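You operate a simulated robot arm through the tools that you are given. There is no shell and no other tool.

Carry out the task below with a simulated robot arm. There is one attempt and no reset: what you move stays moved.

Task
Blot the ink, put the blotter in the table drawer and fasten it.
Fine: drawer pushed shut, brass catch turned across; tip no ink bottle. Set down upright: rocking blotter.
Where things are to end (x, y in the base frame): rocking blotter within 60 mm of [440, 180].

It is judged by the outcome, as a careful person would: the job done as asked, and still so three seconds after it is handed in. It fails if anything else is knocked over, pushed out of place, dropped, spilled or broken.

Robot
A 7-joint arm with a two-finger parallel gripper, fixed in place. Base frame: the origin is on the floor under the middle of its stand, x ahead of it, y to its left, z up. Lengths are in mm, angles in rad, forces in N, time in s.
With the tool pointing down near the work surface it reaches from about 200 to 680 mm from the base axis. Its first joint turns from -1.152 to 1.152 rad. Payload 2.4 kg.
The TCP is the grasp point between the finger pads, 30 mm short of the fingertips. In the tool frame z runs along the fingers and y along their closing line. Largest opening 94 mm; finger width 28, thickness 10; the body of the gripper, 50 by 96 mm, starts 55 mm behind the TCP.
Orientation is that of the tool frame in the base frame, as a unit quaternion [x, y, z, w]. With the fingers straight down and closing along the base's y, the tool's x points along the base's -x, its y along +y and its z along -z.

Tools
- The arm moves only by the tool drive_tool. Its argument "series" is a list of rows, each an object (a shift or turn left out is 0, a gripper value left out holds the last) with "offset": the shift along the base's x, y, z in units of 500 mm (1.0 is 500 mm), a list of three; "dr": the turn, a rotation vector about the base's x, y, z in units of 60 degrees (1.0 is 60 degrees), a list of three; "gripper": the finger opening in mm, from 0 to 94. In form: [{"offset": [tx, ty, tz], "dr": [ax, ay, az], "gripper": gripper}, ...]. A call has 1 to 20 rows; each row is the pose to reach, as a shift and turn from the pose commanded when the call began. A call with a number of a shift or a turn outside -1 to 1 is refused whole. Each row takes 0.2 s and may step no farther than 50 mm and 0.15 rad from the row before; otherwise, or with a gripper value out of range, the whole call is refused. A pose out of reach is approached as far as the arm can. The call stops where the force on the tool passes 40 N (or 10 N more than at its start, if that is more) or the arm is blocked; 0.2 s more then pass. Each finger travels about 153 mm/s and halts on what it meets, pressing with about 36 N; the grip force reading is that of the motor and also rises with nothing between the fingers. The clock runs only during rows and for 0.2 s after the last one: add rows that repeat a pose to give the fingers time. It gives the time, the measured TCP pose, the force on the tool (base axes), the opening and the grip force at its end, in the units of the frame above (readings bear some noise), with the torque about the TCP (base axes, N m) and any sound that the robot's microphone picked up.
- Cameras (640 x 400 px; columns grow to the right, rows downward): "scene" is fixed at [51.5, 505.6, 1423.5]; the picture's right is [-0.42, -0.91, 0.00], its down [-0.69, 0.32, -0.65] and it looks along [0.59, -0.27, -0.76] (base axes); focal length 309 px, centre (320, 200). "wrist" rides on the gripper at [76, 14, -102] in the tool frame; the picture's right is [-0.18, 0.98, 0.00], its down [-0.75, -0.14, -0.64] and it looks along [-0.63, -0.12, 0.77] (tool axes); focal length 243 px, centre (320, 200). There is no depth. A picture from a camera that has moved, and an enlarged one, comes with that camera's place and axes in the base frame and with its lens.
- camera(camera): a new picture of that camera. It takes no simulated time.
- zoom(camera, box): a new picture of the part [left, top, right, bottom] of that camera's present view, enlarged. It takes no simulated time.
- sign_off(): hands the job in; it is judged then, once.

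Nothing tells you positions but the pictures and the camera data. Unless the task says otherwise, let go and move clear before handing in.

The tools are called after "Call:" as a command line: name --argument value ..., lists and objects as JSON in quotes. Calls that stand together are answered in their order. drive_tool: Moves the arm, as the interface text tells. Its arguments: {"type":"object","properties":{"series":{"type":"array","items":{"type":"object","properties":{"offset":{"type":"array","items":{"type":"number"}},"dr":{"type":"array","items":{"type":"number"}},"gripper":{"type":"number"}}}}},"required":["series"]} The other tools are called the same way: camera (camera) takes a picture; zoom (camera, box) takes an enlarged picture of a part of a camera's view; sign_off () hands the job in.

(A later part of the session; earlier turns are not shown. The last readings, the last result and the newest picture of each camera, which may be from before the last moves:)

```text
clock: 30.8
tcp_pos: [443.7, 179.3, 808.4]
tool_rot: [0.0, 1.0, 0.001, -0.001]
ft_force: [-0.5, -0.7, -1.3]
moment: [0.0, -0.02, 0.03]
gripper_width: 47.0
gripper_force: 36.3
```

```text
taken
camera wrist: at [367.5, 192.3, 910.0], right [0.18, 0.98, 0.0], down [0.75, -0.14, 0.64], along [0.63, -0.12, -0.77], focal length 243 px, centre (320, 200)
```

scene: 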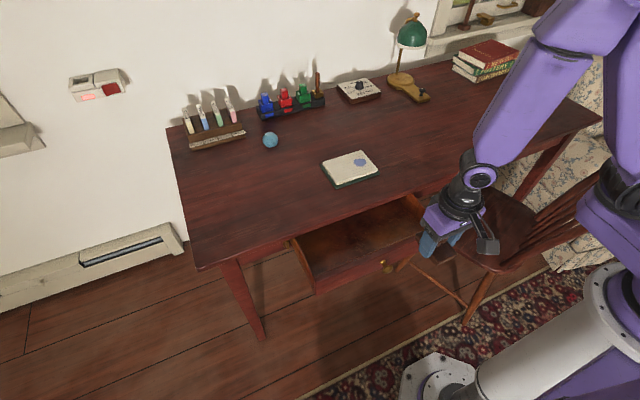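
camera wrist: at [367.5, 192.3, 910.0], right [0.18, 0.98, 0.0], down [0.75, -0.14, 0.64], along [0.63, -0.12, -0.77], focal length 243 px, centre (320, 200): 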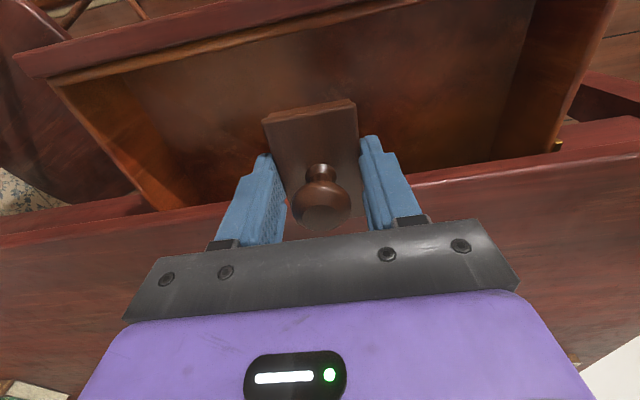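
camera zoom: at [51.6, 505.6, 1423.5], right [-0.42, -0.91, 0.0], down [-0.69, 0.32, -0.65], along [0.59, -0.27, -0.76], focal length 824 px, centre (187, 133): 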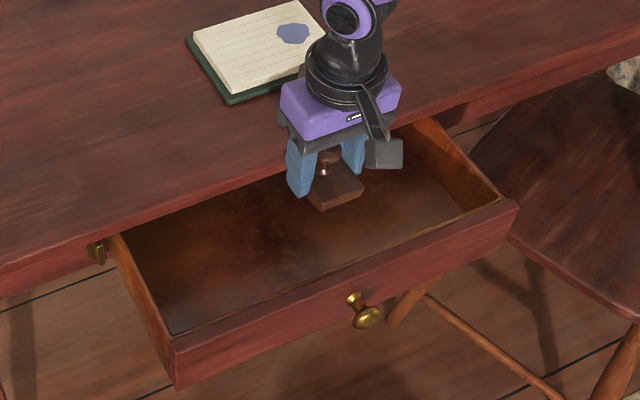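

Call:
drive_tool --series '[{"offset": [-0.012, 0.001, -0.02]}, {"offset": [-0.012, 0.001, -0.06]}, {"offset": [-0.012, 0.001, -0.1]}, {"offset": [-0.012, 0.001, -0.14]}, {"offset": [-0.012, 0.001, -0.17]}, {"offset": [-0.012, 0.001, -0.18]}, {"offset": [-0.012, 0.001, -0.18]}]'

Call:
zoom --camera "scene" --box '[280, 150, 460, 300]'

Call:
camera --camera "wrist"

```text
clock: 32.4
tcp_pos: [434.8, 181.6, 714.9]
tool_rot: [0.0, 1.0, 0.001, 0.0]
ft_force: [-0.2, -0.3, -1.0]
moment: [-0.03, 0.01, 0.03]
gripper_width: 47.1
gripper_force: 35.6
```

```text
2.67 times, centred on (370, 225) of scene
camera zoom: at [51.5, 505.6, 1423.5], right [-0.42, -0.91, 0.0], down [-0.69, 0.32, -0.65], along [0.59, -0.27, -0.76], focal length 824 px, centre (187, 133)
```

zoom: 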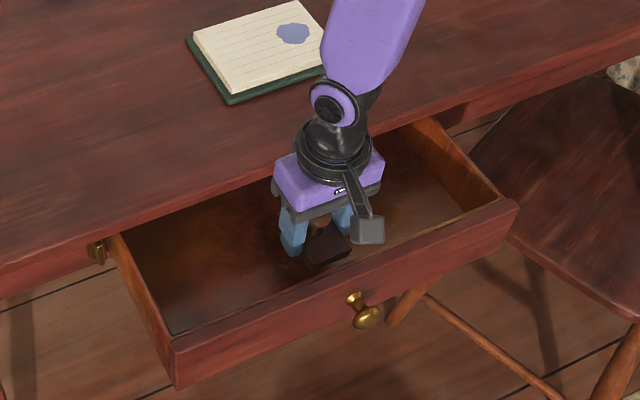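

```text
taken
camera wrist: at [359.2, 194.7, 817.1], right [0.18, 0.98, 0.0], down [0.75, -0.14, 0.64], along [0.63, -0.12, -0.77], focal length 243 px, centre (320, 200)
```

wrist: 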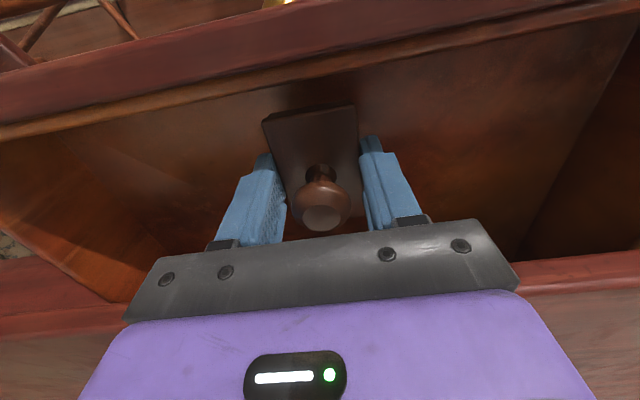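

Inside the drawer and clear of the walls. I'll lower in small steps until the floor is felt.

Call:
drive_tool --series '[{"offset": [0, 0, -0.004]}, {"offset": [0, 0, -0.008]}, {"offset": [0, 0, -0.01]}, {"offset": [0, 0, -0.01]}]'

Call:
drive_tool --series '[{"offset": [0, 0, -0.002]}, {"offset": [0, 0, -0.004]}, {"offset": [0, 0, -0.004]}]'

```text
clock: 33.4
tcp_pos: [435.6, 180.6, 709.5]
tool_rot: [0.001, 1.0, 0.0, 0.0]
ft_force: [0.1, 0.0, -0.5]
moment: [0.02, 0.0, -0.02]
gripper_width: 47.0
gripper_force: 36.4
```

```text
clock: 34.2
tcp_pos: [436.1, 180.3, 708.7]
tool_rot: [0.001, 1.0, 0.0, -0.001]
ft_force: [0.2, 0.0, -0.8]
moment: [-0.03, 0.02, -0.02]
gripper_width: 47.2
gripper_force: 36.2
```

Call:
drive_tool --series '[{"offset": [0, 0, -0.002]}, {"offset": [0, 0, -0.004]}, {"offset": [0, 0, -0.004]}]'

Call:
drive_tool --series '[{"offset": [0, 0, -0.002]}, {"offset": [0, 0, -0.002]}]'

Call:
drive_tool --series '[{"offset": [0, 0, -0.002]}, {"offset": [0, 0, -0.002]}]'

```text
clock: 35.0
tcp_pos: [435.5, 179.9, 706.1]
tool_rot: [0.0, 1.0, 0.0, 0.0]
ft_force: [0.8, -0.1, -1.8]
moment: [-0.03, 0.03, -0.04]
gripper_width: 47.3
gripper_force: 35.9
```

```text
clock: 35.6
tcp_pos: [435.2, 179.9, 706.1]
tool_rot: [0.0, 1.0, -0.001, 0.0]
ft_force: [0.6, -0.8, -1.0]
moment: [0.0, -0.01, -0.04]
gripper_width: 47.3
gripper_force: 36.2
```

```text
clock: 36.2
tcp_pos: [434.2, 179.8, 704.3]
tool_rot: [0.001, 1.0, 0.0, -0.001]
ft_force: [0.9, 0.1, -1.8]
moment: [-0.01, 0.0, -0.01]
gripper_width: 47.3
gripper_force: 35.5
```

Call:
drive_tool --series '[{"offset": [0, 0, -0.002]}, {"offset": [0, 0, -0.002]}]'

Call:
drive_tool --series '[{"offset": [0, 0, -0.002]}, {"offset": [0, 0, -0.002]}]'

Call:
drive_tool --series '[{"offset": [0, 0, -0.002]}, {"offset": [0, 0, -0.002]}]'

Call:
zoom --camera "scene" --box '[340, 190, 410, 250]'

```text
clock: 36.8
tcp_pos: [436.7, 180.6, 704.0]
tool_rot: [-0.001, 1.0, 0.0, 0.0]
ft_force: [-0.4, 0.8, -1.5]
moment: [0.0, -0.01, -0.02]
gripper_width: 47.1
gripper_force: 36.2
```

```text
clock: 37.4
tcp_pos: [435.8, 180.0, 702.7]
tool_rot: [0.001, 1.0, 0.0, 0.0]
ft_force: [0.9, 0.3, -1.3]
moment: [0.01, 0.02, 0.01]
gripper_width: 47.5
gripper_force: 35.6
```

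```text
clock: 38.0
tcp_pos: [435.3, 179.8, 701.7]
tool_rot: [0.001, 1.0, 0.0, 0.0]
ft_force: [-0.2, 1.0, -1.2]
moment: [0.0, -0.02, -0.01]
gripper_width: 47.2
gripper_force: 36.0
```

```text
6.67 times, centred on (375, 220) of scene
camera zoom: at [51.5, 505.6, 1423.5], right [-0.42, -0.91, 0.0], down [-0.69, 0.32, -0.65], along [0.59, -0.27, -0.76], focal length 2060 px, centre (-47, 67)
```

zoom: 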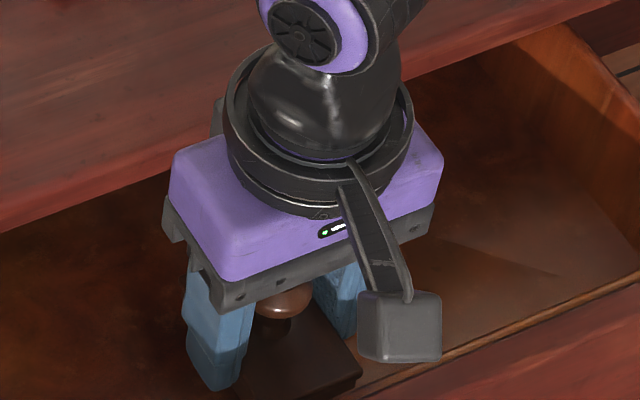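

Call:
drive_tool --series '[{"offset": [0, 0, -0.002]}, {"offset": [0, 0, -0.002]}]'

Call:
drive_tool --series '[{"offset": [0, 0, -0.002]}, {"offset": [0, 0, -0.002]}]'

Call:
drive_tool --series '[{"offset": [0, 0, -0.002]}, {"offset": [0, 0, -0.002]}]'

Call:
drive_tool --series '[{"offset": [0, 0, -0.002]}, {"offset": [0, 0, -0.002]}]'

```text
clock: 38.6
tcp_pos: [435.4, 180.8, 700.8]
tool_rot: [-0.001, 1.0, -0.001, 0.0]
ft_force: [0.0, 0.5, -0.9]
moment: [0.01, 0.02, 0.0]
gripper_width: 47.2
gripper_force: 35.7
```

```text
clock: 39.2
tcp_pos: [435.9, 180.0, 699.6]
tool_rot: [0.0, 1.0, 0.0, 0.0]
ft_force: [0.7, 0.1, -0.2]
moment: [0.0, -0.01, -0.01]
gripper_width: 46.7
gripper_force: 35.9
```

```text
clock: 39.8
tcp_pos: [434.8, 179.9, 696.8]
tool_rot: [0.0, 1.0, 0.0, 0.001]
ft_force: [-0.2, -0.1, -0.6]
moment: [0.02, -0.02, -0.01]
gripper_width: 47.3
gripper_force: 35.7
```

```text
clock: 40.4
tcp_pos: [434.5, 180.6, 696.4]
tool_rot: [0.001, 1.0, 0.0, 0.001]
ft_force: [0.1, -0.8, -1.3]
moment: [-0.02, 0.01, -0.01]
gripper_width: 47.2
gripper_force: 35.9
```

Call:
drive_tool --series '[{"offset": [0, 0, -0.002]}, {"offset": [0, 0, -0.002]}]'

Call:
drive_tool --series '[{"offset": [0, 0, -0.002]}, {"offset": [0, 0, -0.002]}]'

Call:
drive_tool --series '[{"offset": [0, 0, -0.002]}, {"offset": [0, 0, -0.002]}]'

Call:
drive_tool --series '[{"offset": [0, 0, -0.002]}, {"offset": [0, 0, -0.002]}]'

Call:
camera --camera "wrist"

```text
clock: 41.0
tcp_pos: [432.9, 180.0, 696.2]
tool_rot: [0.0, 1.0, 0.0, 0.0]
ft_force: [0.5, 0.6, -1.4]
moment: [0.03, -0.03, 0.04]
gripper_width: 47.2
gripper_force: 36.1
```

```text
clock: 41.6
tcp_pos: [434.0, 179.1, 695.4]
tool_rot: [0.0, 1.0, -0.001, 0.0]
ft_force: [0.7, 0.6, -0.9]
moment: [-0.03, 0.02, 0.02]
gripper_width: 47.4
gripper_force: 36.0
```

```text
clock: 42.2
tcp_pos: [434.9, 179.9, 693.3]
tool_rot: [0.001, 1.0, 0.0, 0.0]
ft_force: [-0.4, 0.2, -1.0]
moment: [0.01, 0.0, -0.02]
gripper_width: 47.3
gripper_force: 36.4
```

```text
clock: 42.8
tcp_pos: [434.7, 180.0, 693.2]
tool_rot: [0.0, 1.0, 0.0, 0.0]
ft_force: [-0.1, 0.9, -0.7]
moment: [0.0, 0.0, -0.03]
gripper_width: 47.3
gripper_force: 35.8
```

```text
taken
camera wrist: at [358.8, 194.1, 795.5], right [0.18, 0.98, 0.0], down [0.75, -0.14, 0.64], along [0.63, -0.12, -0.77], focal length 243 px, centre (320, 200)
```

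wrist: 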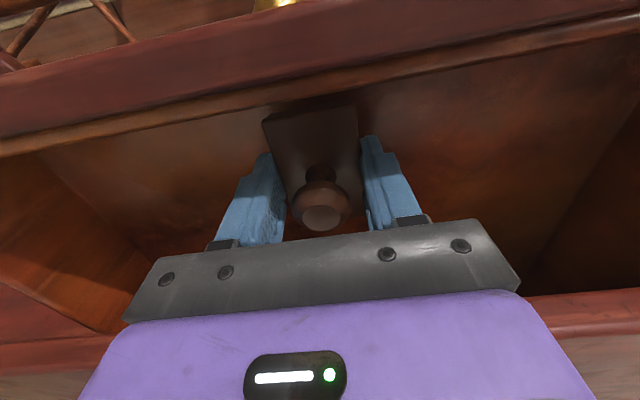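

Call:
drive_tool --series '[{"offset": [0, 0, -0.002]}, {"offset": [0, 0, -0.002]}]'

Call:
drive_tool --series '[{"offset": [0, 0, -0.002]}, {"offset": [0, 0, -0.002]}]'

Call:
drive_tool --series '[{"offset": [0, 0, -0.002]}, {"offset": [0, 0, -0.002]}]'

Call:
drive_tool --series '[{"offset": [0, 0, -0.002]}, {"offset": [0, 0, -0.002]}]'

```text
clock: 43.4
tcp_pos: [435.6, 181.5, 692.1]
tool_rot: [0.001, 1.0, 0.0, 0.0]
ft_force: [0.5, -0.3, -1.2]
moment: [-0.03, 0.03, -0.02]
gripper_width: 47.3
gripper_force: 35.5
```

```text
clock: 44.0
tcp_pos: [434.1, 182.1, 693.1]
tool_rot: [0.0, 1.0, 0.0, 0.001]
ft_force: [0.8, 0.0, -1.7]
moment: [-0.03, -0.01, 0.0]
gripper_width: 47.2
gripper_force: 35.9
```

```text
clock: 44.6
tcp_pos: [433.8, 180.2, 690.3]
tool_rot: [0.0, 1.0, 0.001, -0.001]
ft_force: [0.6, 0.9, -0.7]
moment: [0.03, 0.02, 0.0]
gripper_width: 46.9
gripper_force: 35.8
```

```text
clock: 45.2
tcp_pos: [433.7, 181.3, 689.5]
tool_rot: [0.001, 1.0, 0.0, 0.001]
ft_force: [-0.5, -0.1, -1.1]
moment: [0.0, -0.03, -0.01]
gripper_width: 47.3
gripper_force: 36.5
```

Call:
zoom --camera "wrist" --box '[180, 70, 460, 250]'

Call:
zoom --camera "scene" --box '[345, 210, 400, 255]'

```text
2.22 times, centred on (320, 160) of wrist
camera zoom: at [358.4, 194.2, 791.6], right [0.18, 0.98, 0.0], down [0.75, -0.14, 0.64], along [0.63, -0.12, -0.77], focal length 539 px, centre (320, 289)
```

zoom: 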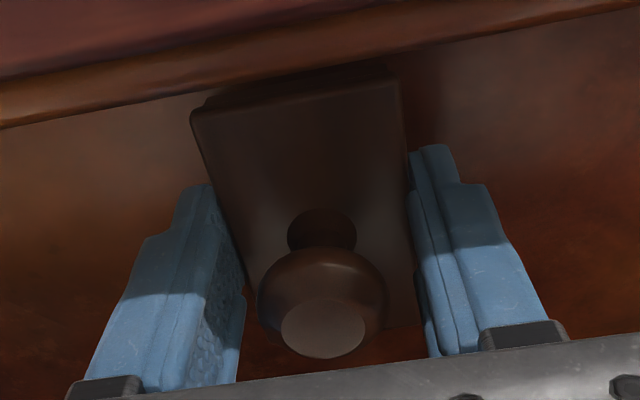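

```text
8.89 times, centred on (372, 232) of scene
camera zoom: at [51.5, 505.6, 1423.5], right [-0.42, -0.91, 0.0], down [-0.69, 0.32, -0.65], along [0.59, -0.27, -0.76], focal length 2747 px, centre (-147, -89)
```

zoom: 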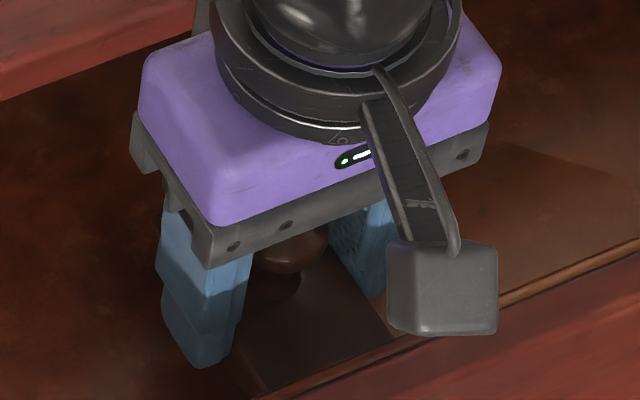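

Call:
drive_tool --series '[{"offset": [0, 0, -0.002]}, {"offset": [0, 0, -0.002]}]'

Call:
drive_tool --series '[{"offset": [0, 0, -0.002]}, {"offset": [0, 0, -0.002]}]'

Call:
drive_tool --series '[{"offset": [0, 0, -0.002]}, {"offset": [0, 0, -0.002]}]'

Call:
drive_tool --series '[{"offset": [0, 0, -0.002]}, {"offset": [0, 0, -0.002]}]'

```text
clock: 45.8
tcp_pos: [434.5, 180.9, 688.0]
tool_rot: [-0.001, 1.0, 0.0, 0.0]
ft_force: [0.2, -0.3, -1.2]
moment: [-0.02, 0.02, 0.0]
gripper_width: 47.4
gripper_force: 35.7
```

```text
clock: 46.4
tcp_pos: [434.9, 180.8, 687.1]
tool_rot: [0.001, 1.0, 0.0, 0.0]
ft_force: [-0.1, 0.4, -0.9]
moment: [0.03, 0.01, 0.0]
gripper_width: 47.3
gripper_force: 36.0
```

```text
clock: 47.0
tcp_pos: [435.1, 180.3, 685.7]
tool_rot: [0.001, 1.0, 0.0, 0.0]
ft_force: [-0.8, -0.7, -1.2]
moment: [0.01, 0.01, -0.01]
gripper_width: 47.4
gripper_force: 35.9
```

```text
clock: 47.6
tcp_pos: [436.4, 180.9, 686.5]
tool_rot: [0.001, 1.0, 0.001, 0.002]
ft_force: [0.6, -5.3, 27.1]
moment: [-0.15, -0.25, 0.02]
gripper_width: 47.3
gripper_force: 36.0
```

Floor contact at TCP z≈686. I'll ease off slightly, then open the fingers gently.

Call:
drive_tool --series '[{"offset": [0, 0, 0.0014]}, {"offset": [0, 0, 0.0014]}]'

Call:
drive_tool --series '[{"offset": [0, 0, 0], "gripper": 48}, {"offset": [0, 0, 0], "gripper": 50}, {"offset": [0, 0, 0], "gripper": 56}, {"offset": [0, 0, 0], "gripper": 66}, {"offset": [0, 0, 0], "gripper": 66}]'

Call:
zoom --camera "wrist" --box '[180, 70, 460, 250]'

Call:
zoom --camera "scene" --box '[345, 210, 400, 255]'

```text
clock: 48.2
tcp_pos: [435.3, 181.4, 685.2]
tool_rot: [0.0, 1.0, 0.0, 0.0]
ft_force: [2.9, -3.3, 11.7]
moment: [0.03, -0.26, -0.05]
gripper_width: 47.0
gripper_force: 36.1
```

```text
clock: 49.4
tcp_pos: [435.1, 181.5, 685.0]
tool_rot: [0.001, 1.0, 0.0, 0.0]
ft_force: [-0.7, -0.1, -1.1]
moment: [-0.02, 0.04, 0.02]
gripper_width: 65.9
gripper_force: 0.1
```

```text
2.22 times, centred on (320, 160) of wrist
camera zoom: at [359.3, 194.6, 787.6], right [0.18, 0.98, 0.0], down [0.75, -0.14, 0.64], along [0.63, -0.12, -0.77], focal length 539 px, centre (320, 289)
```

zoom: 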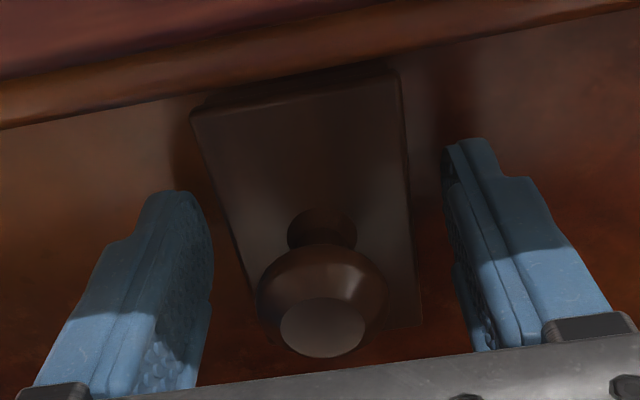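

```text
8.89 times, centred on (372, 232) of scene
camera zoom: at [51.5, 505.6, 1423.5], right [-0.42, -0.91, 0.0], down [-0.69, 0.32, -0.65], along [0.59, -0.27, -0.76], focal length 2747 px, centre (-147, -89)
```

zoom: 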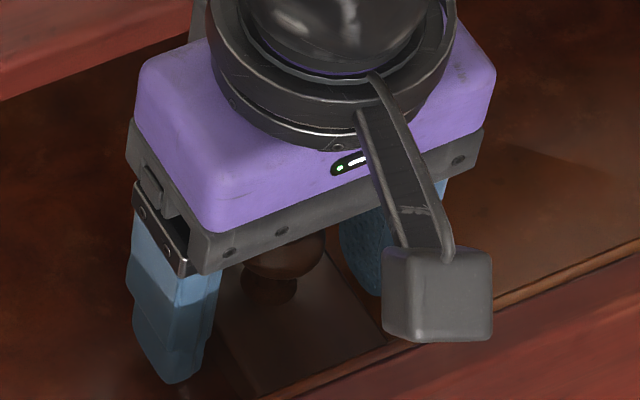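

The blotter is released and upright. I'll raise straight up and check.

Call:
drive_tool --series '[{"offset": [0, 0, 0.04]}, {"offset": [0, 0, 0.1]}, {"offset": [0, 0, 0.18]}, {"offset": [-0.02, 0, 0.27]}, {"offset": [-0.09, 0, 0.36]}, {"offset": [-0.17, 0, 0.42]}, {"offset": [-0.25, 0, 0.46]}, {"offset": [-0.33, 0, 0.46]}, {"offset": [-0.33, 0, 0.46]}]'

Call:
camera --camera "scene"

Call:
zoom --camera "scene" --box '[280, 180, 440, 300]'

Call:
camera --camera "wrist"

```text
refused: row 5 steps farther than a row can; nothing moved
```

```text
taken
```

scene: 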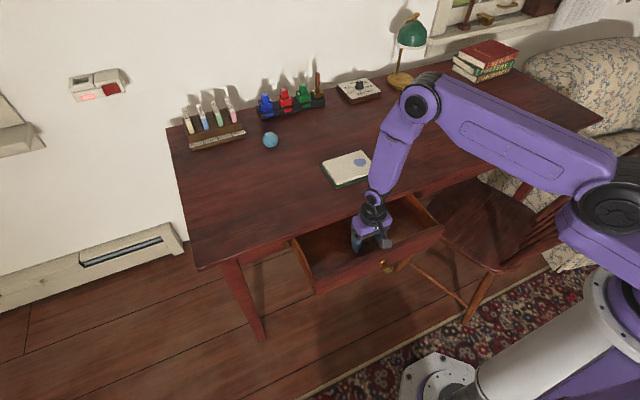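

```text
3.33 times, centred on (360, 240) of scene
camera zoom: at [51.5, 505.6, 1423.5], right [-0.42, -0.91, 0.0], down [-0.69, 0.32, -0.65], along [0.59, -0.27, -0.76], focal length 1030 px, centre (187, 67)
```

zoom: 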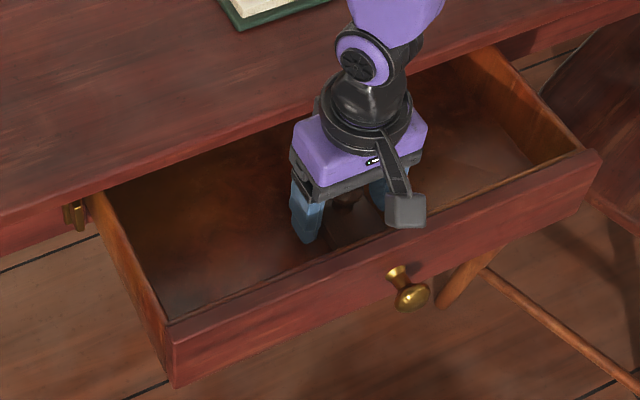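

```text
taken
camera wrist: at [359.3, 194.6, 787.6], right [0.18, 0.98, 0.0], down [0.75, -0.14, 0.64], along [0.63, -0.12, -0.77], focal length 243 px, centre (320, 200)
```

wrist: 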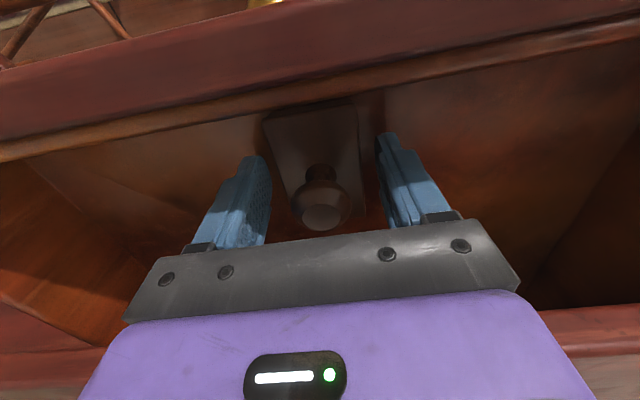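

That call was refused because one step was too long. I'll redo it with smaller steps.

Call:
drive_tool --series '[{"offset": [0, 0, 0.03]}, {"offset": [0, 0, 0.08]}, {"offset": [0, 0, 0.15]}, {"offset": [0, 0, 0.23]}, {"offset": [-0.02, 0, 0.31]}, {"offset": [-0.08, 0, 0.37]}, {"offset": [-0.15, 0, 0.41]}, {"offset": [-0.23, 0, 0.43]}, {"offset": [-0.31, 0, 0.43]}, {"offset": [-0.35, 0, 0.43]}, {"offset": [-0.35, 0, 0.43]}]'

Call:
camera --camera "scene"

Call:
zoom --camera "scene" --box '[280, 180, 440, 300]'

Call:
camera --camera "wrist"

```text
clock: 51.8
tcp_pos: [258.6, 180.2, 903.4]
tool_rot: [0.001, 1.0, 0.0, 0.0]
ft_force: [1.1, 0.0, 0.1]
moment: [-0.01, -0.01, -0.02]
gripper_width: 65.9
gripper_force: 0.1
```

```text
taken
```

scene: 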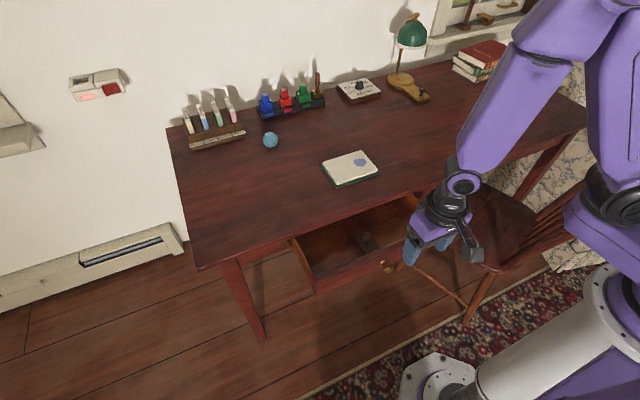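

```text
3.33 times, centred on (360, 240) of scene
camera zoom: at [51.5, 505.6, 1423.5], right [-0.42, -0.91, 0.0], down [-0.69, 0.32, -0.65], along [0.59, -0.27, -0.76], focal length 1030 px, centre (187, 67)
```

zoom: 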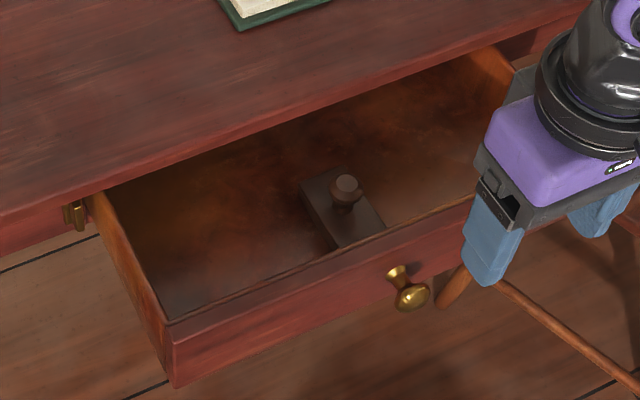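

```text
taken
camera wrist: at [183.3, 194.0, 1005.9], right [0.19, 0.98, 0.0], down [0.75, -0.14, 0.64], along [0.63, -0.12, -0.77], focal length 243 px, centre (320, 200)
```

wrist: 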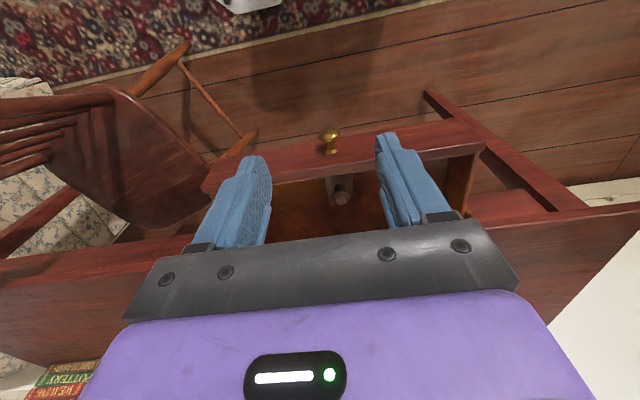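

The blotter stands upright in the drawer at about (435, 180). Before closing it, I'll tilt the gripper forward so the wrist camera gets a front view of the catch on the left of the apron.

Call:
drive_tool --series '[{"offset": [0.024, 0.064, -0.02], "dr": [0, -0.125, 0]}, {"offset": [0.048, 0.128, -0.05], "dr": [0, -0.25, 0]}, {"offset": [0.072, 0.192, -0.09], "dr": [0, -0.375, 0]}, {"offset": [0.096, 0.256, -0.13], "dr": [0, -0.5, 0]}, {"offset": [0.12, 0.32, -0.17], "dr": [0, -0.625, 0]}, {"offset": [0.142, 0.38, -0.206], "dr": [0, -0.75, 0]}, {"offset": [0.142, 0.38, -0.206], "dr": [0, -0.75, 0]}]'

Call:
camera --camera "wrist"

Call:
camera --camera "scene"

```text
clock: 53.4
tcp_pos: [333.0, 369.9, 799.5]
tool_rot: [0.001, 0.923, 0.0, 0.384]
ft_force: [0.2, 0.0, 0.0]
moment: [-0.03, 0.0, 0.0]
gripper_width: 65.7
gripper_force: 0.0
```

```text
taken
camera wrist: at [206.6, 384.1, 816.7], right [0.13, 0.98, 0.13], down [0.08, -0.14, 0.99], along [0.99, -0.12, -0.09], focal length 243 px, centre (320, 200)
```

wrist: 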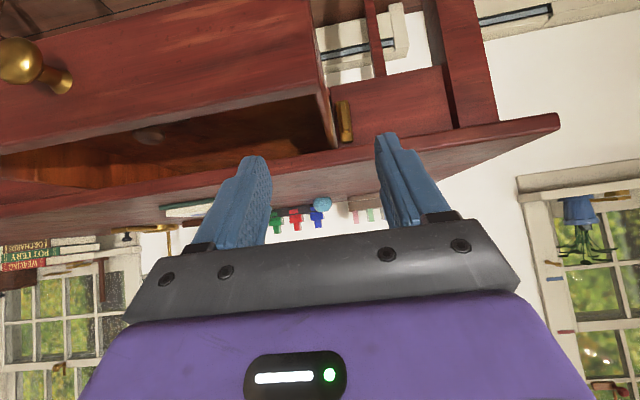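

```text
taken
```

scene: 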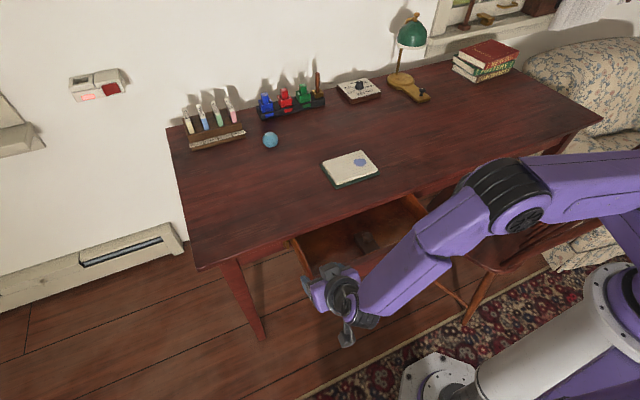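

Call:
zoom --camera "wrist" --box '[290, 60, 450, 180]'

Call:
zoom --camera "wrist" --box '[320, 85, 370, 155]'

Call:
zoom --camera "wrist" --box '[0, 0, 340, 200]'

```text
3.33 times, centred on (370, 120) of wrist
camera zoom: at [206.6, 384.1, 816.7], right [0.13, 0.98, 0.13], down [0.08, -0.14, 0.99], along [0.99, -0.12, -0.09], focal length 809 px, centre (153, 467)
```

zoom: 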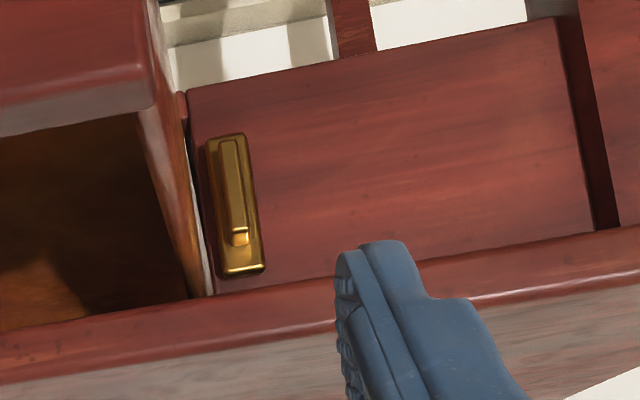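

```text
5.71 times, centred on (345, 120) of wrist
camera zoom: at [206.6, 384.1, 816.7], right [0.13, 0.98, 0.13], down [0.08, -0.14, 0.99], along [0.99, -0.12, -0.09], focal length 1386 px, centre (177, 657)
```

zoom: 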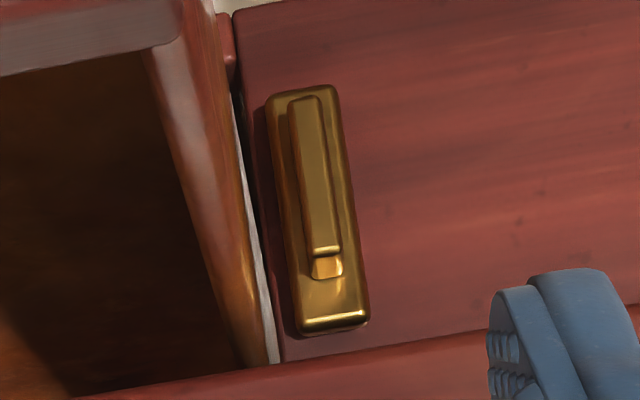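

```text
1.88 times, centred on (170, 100) of wrist
camera zoom: at [206.6, 384.1, 816.7], right [0.13, 0.98, 0.13], down [0.08, -0.14, 0.99], along [0.99, -0.12, -0.09], focal length 457 px, centre (602, 388)
```

zoom: 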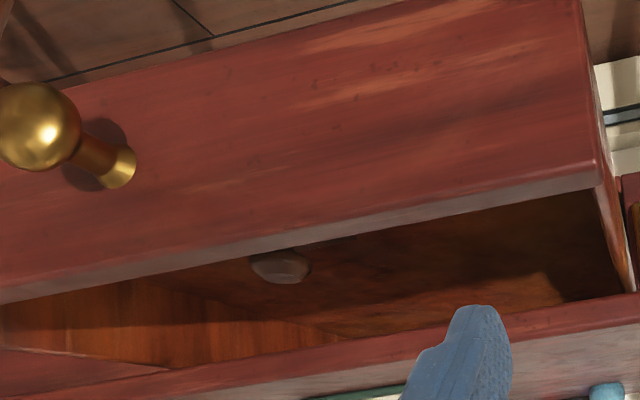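

The catch is a small brass bar about 37 mm long on a plate at about (511, 393). It hangs vertically from z≈702 to 665, just outside the drawer opening. Next I'll close the drawer: keeping the 45° tilt, I'll straddle the knob with the fingers and push the panel with both fingertips.

Call:
drive_tool --series '[{"offset": [-0.02, -0.08, 0]}, {"offset": [-0.04, -0.16, 0]}, {"offset": [-0.06, -0.24, 0]}, {"offset": [-0.08, -0.32, 0]}, {"offset": [-0.09, -0.38, 0]}, {"offset": [-0.09, -0.38, -0.06]}, {"offset": [-0.09, -0.38, -0.12]}, {"offset": [-0.09, -0.38, -0.12]}]'

Call:
camera --camera "wrist"

Call:
camera --camera "scene"

```text
clock: 55.2
tcp_pos: [315.1, 212.5, 748.4]
tool_rot: [0.0, 0.924, -0.003, 0.382]
ft_force: [-0.3, 0.8, -0.6]
moment: [0.03, -0.01, 0.01]
gripper_width: 66.1
gripper_force: 0.0
out of reach, approached as far as the arm can: row 4, 5, 6, 7, 8
```

```text
taken
camera wrist: at [187.7, 226.4, 766.5], right [0.13, 0.98, 0.12], down [0.08, -0.14, 0.99], along [0.99, -0.12, -0.1], focal length 243 px, centre (320, 200)
```

wrist: 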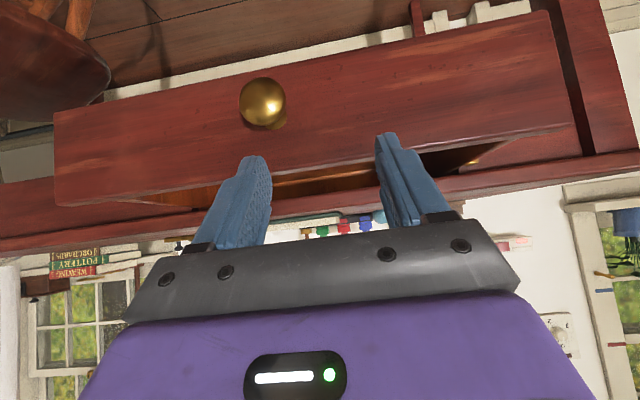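

```text
taken
```

scene: 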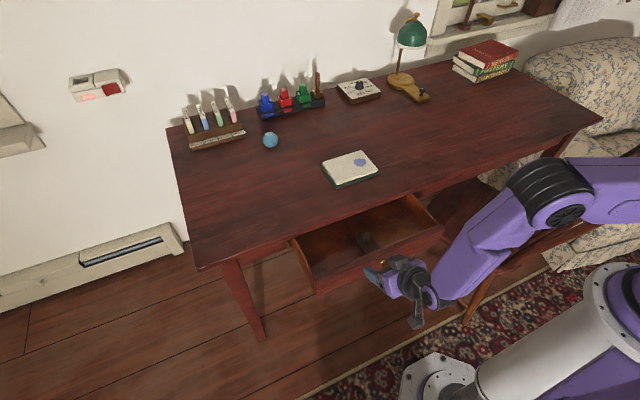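

A 45° tilt isn't reachable that close to the base. I'll go back to a vertical tool and push the drawer by its knob end with closed fingers. That also keeps the gripper clear of the tabletop edge when the drawer is shut.

Call:
drive_tool --series '[{"offset": [0, 0, 0.04], "dr": [0, 0.12, 0]}, {"offset": [0, -0.01, 0.08], "dr": [0, 0.245, 0], "gripper": 40}, {"offset": [-0.01, -0.02, 0.104], "dr": [0, 0.37, 0], "gripper": 20}, {"offset": [-0.03, -0.04, 0.104], "dr": [0, 0.495, 0], "gripper": 5}, {"offset": [-0.05, -0.06, 0.104], "dr": [0, 0.62, 0], "gripper": 0}, {"offset": [-0.06, -0.065, 0.104], "dr": [0, 0.75, 0]}, {"offset": [-0.06, -0.065, 0.104], "dr": [0, 0.75, 0]}]'

Call:
camera --camera "wrist"

```text
clock: 56.8
tcp_pos: [280.8, 182.8, 796.8]
tool_rot: [0.0, 1.0, 0.001, -0.001]
ft_force: [-0.9, -0.1, 0.0]
moment: [-0.01, -0.01, 0.0]
gripper_width: 0.1
gripper_force: 32.8
```

```text
taken
camera wrist: at [205.7, 196.3, 899.9], right [0.19, 0.98, 0.0], down [0.75, -0.14, 0.64], along [0.63, -0.12, -0.77], focal length 243 px, centre (320, 200)
```

wrist: 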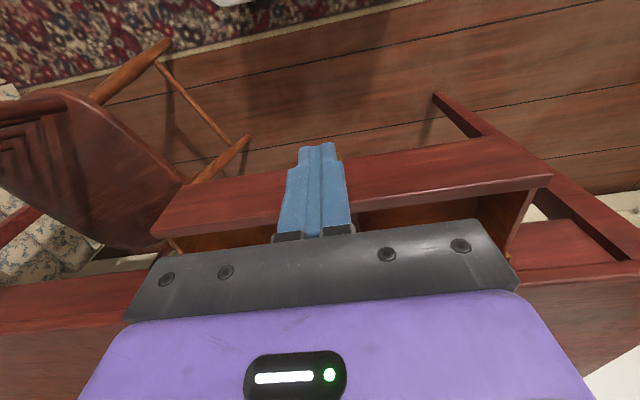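

Call:
drive_tool --series '[{"offset": [0, -0.005, -0.06]}, {"offset": [0, -0.005, -0.12]}, {"offset": [0, -0.005, -0.18]}, {"offset": [0, -0.005, -0.206]}, {"offset": [0, -0.005, -0.206]}]'

Call:
camera --camera "wrist"

Call:
zoom --camera "scene" --box '[320, 200, 460, 310]'

```text
clock: 58.0
tcp_pos: [281.2, 179.6, 692.7]
tool_rot: [0.0, 1.0, 0.0, 0.0]
ft_force: [-0.4, -0.2, 0.5]
moment: [0.01, 0.05, -0.01]
gripper_width: 0.1
gripper_force: 33.2
```

```text
taken
camera wrist: at [205.0, 192.6, 794.8], right [0.18, 0.98, 0.0], down [0.75, -0.14, 0.64], along [0.63, -0.12, -0.77], focal length 243 px, centre (320, 200)
```

wrist: 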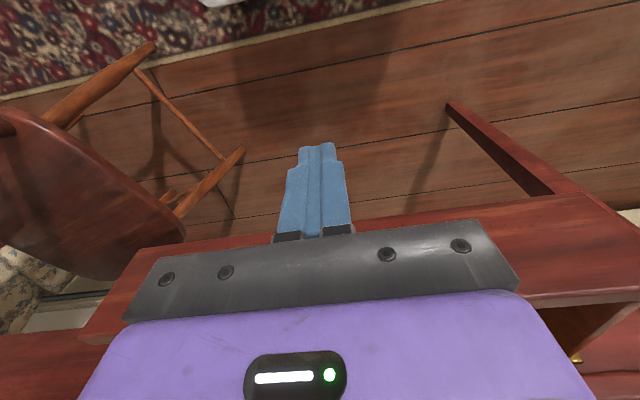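

```text
3.64 times, centred on (390, 255) of scene
camera zoom: at [51.5, 505.6, 1423.5], right [-0.42, -0.91, 0.0], down [-0.69, 0.32, -0.65], along [0.59, -0.27, -0.76], focal length 1124 px, centre (66, 0)
```

zoom: 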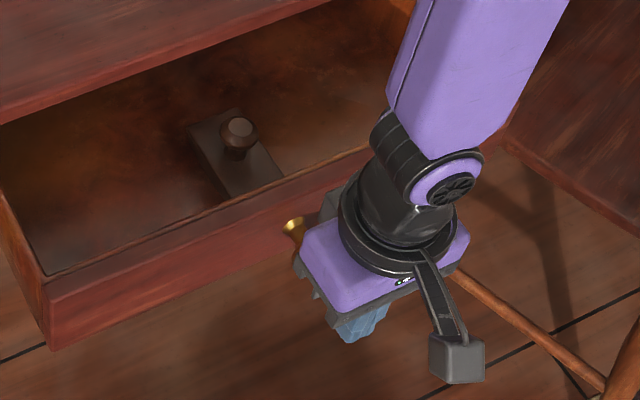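

Fingers are in front of the knob. I'll push forward slowly so the blotter isn't jolted.

Call:
drive_tool --series '[{"offset": [0.016, 0, 0]}, {"offset": [0.028, 0, 0]}, {"offset": [0.036, 0, 0]}, {"offset": [0.042, 0, 0]}, {"offset": [0.048, 0, 0]}, {"offset": [0.054, 0, 0]}, {"offset": [0.06, 0, 0]}, {"offset": [0.066, 0, 0]}, {"offset": [0.072, 0, 0]}, {"offset": [0.078, 0, 0]}]'

Call:
zoom --camera "scene" --box '[280, 180, 440, 300]'

```text
clock: 60.2
tcp_pos: [321.2, 179.2, 694.0]
tool_rot: [0.001, 1.0, 0.0, -0.001]
ft_force: [-2.0, -1.4, -1.1]
moment: [0.01, 0.02, -0.01]
gripper_width: 0.1
gripper_force: 32.8
```

```text
3.33 times, centred on (360, 240) of scene
camera zoom: at [51.5, 505.6, 1423.5], right [-0.42, -0.91, 0.0], down [-0.69, 0.32, -0.65], along [0.59, -0.27, -0.76], focal length 1030 px, centre (187, 67)
```

zoom: 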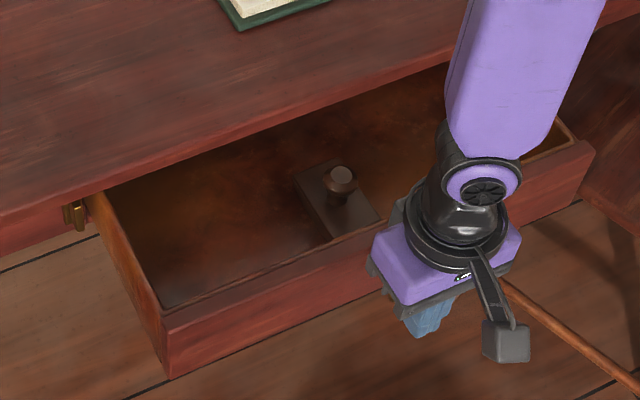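

The drawer moves with only about 2 N. Continuing slowly.

Call:
drive_tool --series '[{"offset": [0.006, 0.001, 0]}, {"offset": [0.014, 0.001, 0]}, {"offset": [0.022, 0.001, 0]}, {"offset": [0.03, 0.001, 0]}, {"offset": [0.038, 0.001, 0]}, {"offset": [0.046, 0.001, 0]}, {"offset": [0.054, 0.001, 0]}, {"offset": [0.062, 0.001, 0]}, {"offset": [0.07, 0.001, 0]}, {"offset": [0.078, 0.001, 0]}, {"offset": [0.086, 0.001, 0]}, {"offset": [0.094, 0.001, 0]}, {"offset": [0.102, 0.001, 0]}, {"offset": [0.11, 0.001, 0]}, {"offset": [0.118, 0.001, 0]}, {"offset": [0.126, 0.001, 0]}, {"offset": [0.132, 0.001, 0]}, {"offset": [0.136, 0.001, 0]}]'

Call:
zoom --camera "scene" --box '[280, 160, 440, 290]'

Call:
camera --camera "wrist"

```text
clock: 64.0
tcp_pos: [389.6, 178.9, 693.2]
tool_rot: [0.0, 1.0, 0.001, 0.0]
ft_force: [-1.5, -0.3, 1.6]
moment: [0.02, -0.04, 0.01]
gripper_width: 0.3
gripper_force: 33.0
```

```text
3.08 times, centred on (360, 225) of scene
camera zoom: at [51.5, 505.6, 1423.5], right [-0.42, -0.91, 0.0], down [-0.69, 0.32, -0.65], along [0.59, -0.27, -0.76], focal length 951 px, centre (197, 123)
```

zoom: 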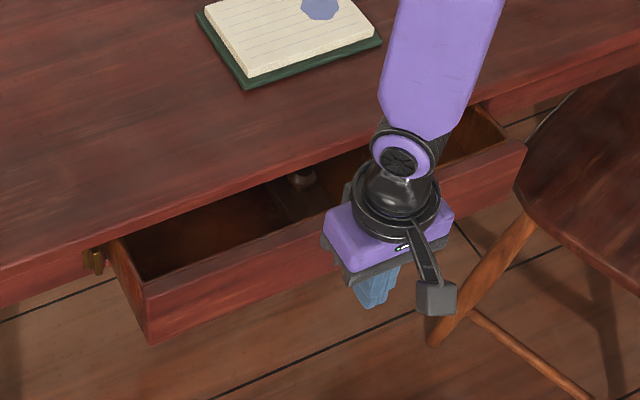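

```text
taken
camera wrist: at [312.8, 193.4, 795.3], right [0.18, 0.98, 0.0], down [0.75, -0.14, 0.64], along [0.63, -0.12, -0.77], focal length 243 px, centre (320, 200)
```

wrist: 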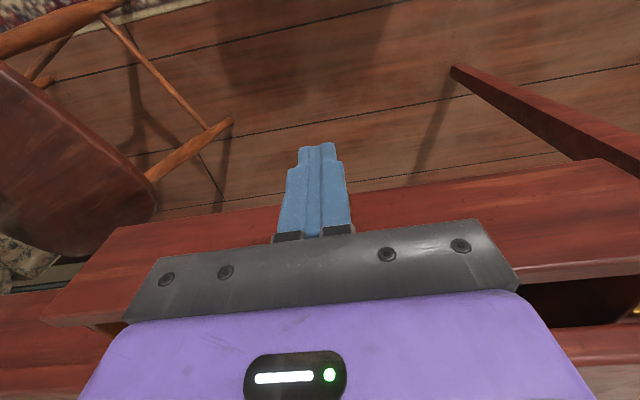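

Call:
drive_tool --series '[{"offset": [0.006, 0.001, 0]}, {"offset": [0.014, 0.001, 0]}, {"offset": [0.022, 0.001, 0]}, {"offset": [0.03, 0.001, 0]}, {"offset": [0.038, 0.001, 0]}, {"offset": [0.046, 0.001, 0]}, {"offset": [0.054, 0.001, 0]}, {"offset": [0.062, 0.001, 0]}, {"offset": [0.07, 0.001, 0]}, {"offset": [0.078, 0.001, 0]}, {"offset": [0.086, 0.001, 0]}, {"offset": [0.094, 0.001, 0]}, {"offset": [0.102, 0.001, 0]}, {"offset": [0.108, 0.001, 0]}, {"offset": [0.112, 0.001, 0]}]'

Call:
zoom --camera "scene" --box '[280, 160, 440, 290]'

Call:
camera --camera "wrist"

```text
clock: 67.2
tcp_pos: [447.0, 180.6, 693.2]
tool_rot: [0.0, 1.0, 0.0, 0.0]
ft_force: [-2.5, 1.3, 0.9]
moment: [-0.01, -0.05, 0.02]
gripper_width: 0.0
gripper_force: 33.0
```

```text
3.08 times, centred on (360, 225) of scene
camera zoom: at [51.5, 505.6, 1423.5], right [-0.42, -0.91, 0.0], down [-0.69, 0.32, -0.65], along [0.59, -0.27, -0.76], focal length 951 px, centre (197, 123)
```

zoom: 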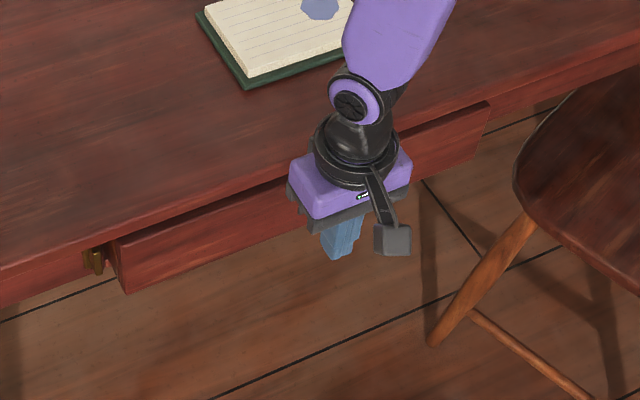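

```text
taken
camera wrist: at [370.1, 195.1, 795.3], right [0.18, 0.98, 0.0], down [0.75, -0.14, 0.64], along [0.63, -0.12, -0.77], focal length 243 px, centre (320, 200)
```

wrist: 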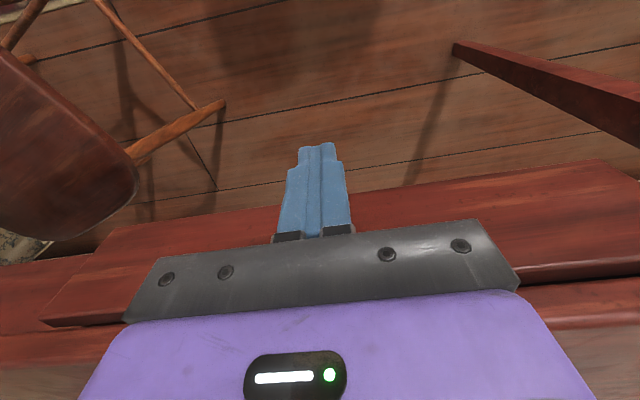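

Call:
drive_tool --series '[{"offset": [0.004, 0, 0]}, {"offset": [0.008, 0, 0]}, {"offset": [0.012, 0, 0]}, {"offset": [0.016, 0, 0]}, {"offset": [0.02, 0, 0]}, {"offset": [0.024, 0, 0]}, {"offset": [0.028, 0, 0]}, {"offset": [0.03, 0, 0]}]'

Call:
zoom --camera "scene" --box '[280, 160, 440, 290]'

```text
clock: 69.0
tcp_pos: [459.9, 181.9, 692.9]
tool_rot: [0.001, 1.0, 0.0, 0.0]
ft_force: [-2.5, -0.8, 0.9]
moment: [0.02, -0.02, 0.02]
gripper_width: 0.0
gripper_force: 33.0
```

```text
3.08 times, centred on (360, 225) of scene
camera zoom: at [51.5, 505.6, 1423.5], right [-0.42, -0.91, 0.0], down [-0.69, 0.32, -0.65], along [0.59, -0.27, -0.76], focal length 951 px, centre (197, 123)
```

zoom: 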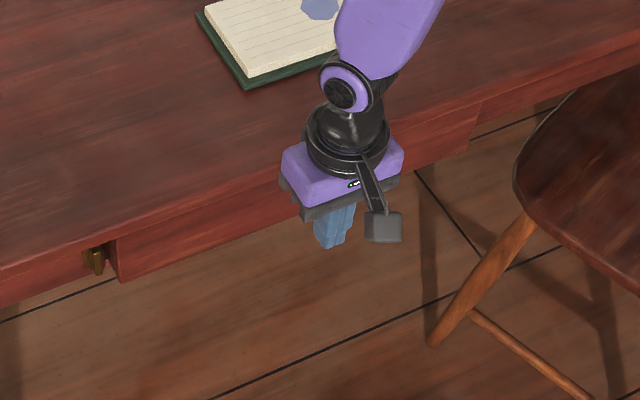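

Call:
drive_tool --series '[{"offset": [0.003, 0, 0]}, {"offset": [0.006, 0, 0]}, {"offset": [0.009, 0, 0]}, {"offset": [0.012, 0, 0]}, {"offset": [0.012, 0, 0]}]'

Call:
zoom --camera "scene" --box '[290, 200, 350, 250]'

Call:
zoom --camera "scene" --box '[370, 160, 430, 220]'

```text
clock: 70.2
tcp_pos: [467.0, 181.1, 692.6]
tool_rot: [0.001, 1.0, 0.0, 0.0]
ft_force: [-1.8, -1.4, -0.2]
moment: [0.02, -0.01, 0.0]
gripper_width: 0.1
gripper_force: 33.0
```

```text
8.00 times, centred on (320, 225) of scene
camera zoom: at [51.5, 505.6, 1423.5], right [-0.42, -0.91, 0.0], down [-0.69, 0.32, -0.65], along [0.59, -0.27, -0.76], focal length 2472 px, centre (320, 0)
```

zoom: 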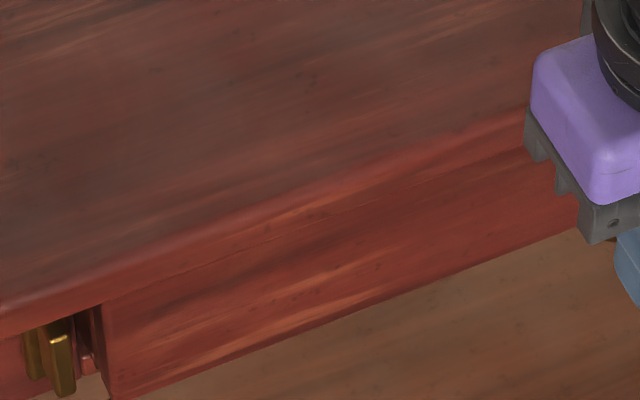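

```text
6.67 times, centred on (400, 190) of scene
camera zoom: at [51.5, 505.6, 1423.5], right [-0.42, -0.91, 0.0], down [-0.69, 0.32, -0.65], along [0.59, -0.27, -0.76], focal length 2060 px, centre (-213, 267)
```

zoom: 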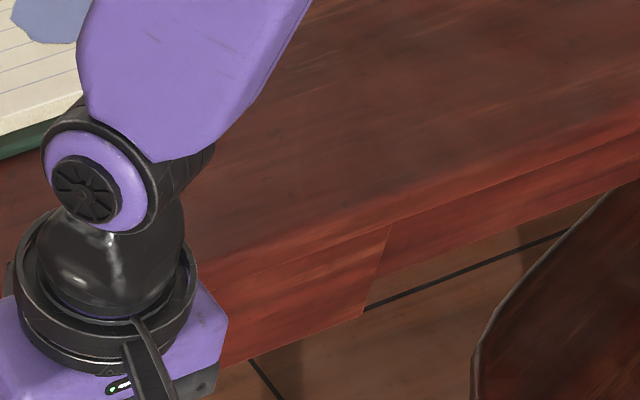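

The drawer is nearly in, with the panel front at x≈515 and the apron face at about 530. A vertical finger would meet the tabletop edge before it's flush, so I'll back off, tilt 45°, straddle the knob and finish by pushing the panel with the fingertips.

Call:
drive_tool --series '[{"offset": [-0.04, 0, 0]}, {"offset": [-0.1, 0, 0.02]}, {"offset": [-0.12, 0, 0.06], "dr": [0, -0.12, 0]}, {"offset": [-0.12, 0, 0.09], "dr": [0, -0.245, 0], "gripper": 10}, {"offset": [-0.12, 0, 0.1], "dr": [0, -0.37, 0], "gripper": 30}, {"offset": [-0.12, 0, 0.1], "dr": [0, -0.495, 0], "gripper": 50}, {"offset": [-0.12, 0, 0.1], "dr": [0, -0.62, 0], "gripper": 64}, {"offset": [-0.12, 0, 0.1], "dr": [0, -0.75, 0]}, {"offset": [-0.12, 0, 0.1], "dr": [0, -0.75, 0]}]'

Call:
camera --camera "wrist"

Call:
zoom --camera "scene" --box '[280, 160, 440, 290]'

```text
clock: 72.2
tcp_pos: [405.2, 181.6, 742.0]
tool_rot: [-0.001, 0.923, 0.001, 0.384]
ft_force: [0.8, -0.1, 1.1]
moment: [-0.02, -0.01, -0.04]
gripper_width: 63.7
gripper_force: 0.1
```

```text
taken
camera wrist: at [279.0, 194.7, 760.3], right [0.13, 0.98, 0.13], down [0.08, -0.14, 0.99], along [0.99, -0.12, -0.09], focal length 243 px, centre (320, 200)
```

wrist: 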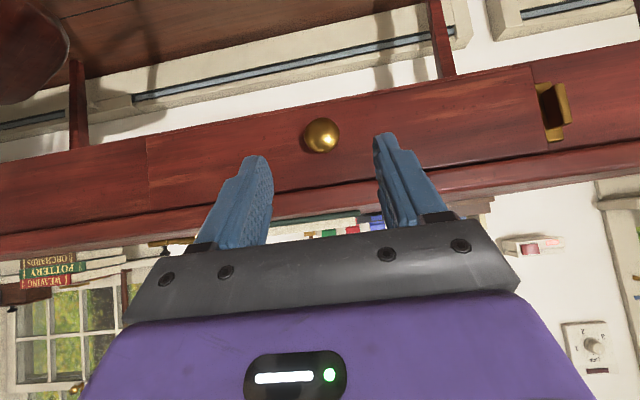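

```text
3.08 times, centred on (360, 225) of scene
camera zoom: at [51.5, 505.6, 1423.5], right [-0.42, -0.91, 0.0], down [-0.69, 0.32, -0.65], along [0.59, -0.27, -0.76], focal length 951 px, centre (197, 123)
```

zoom: 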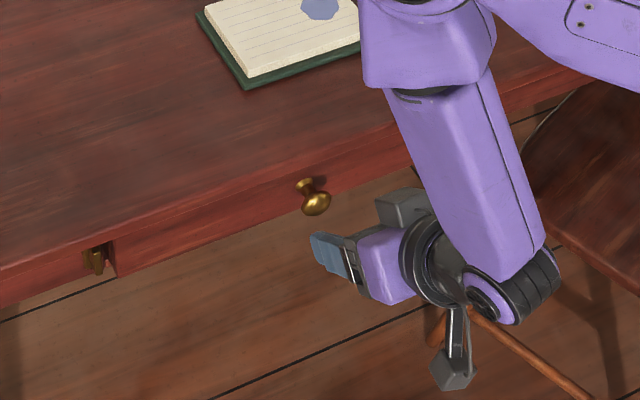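

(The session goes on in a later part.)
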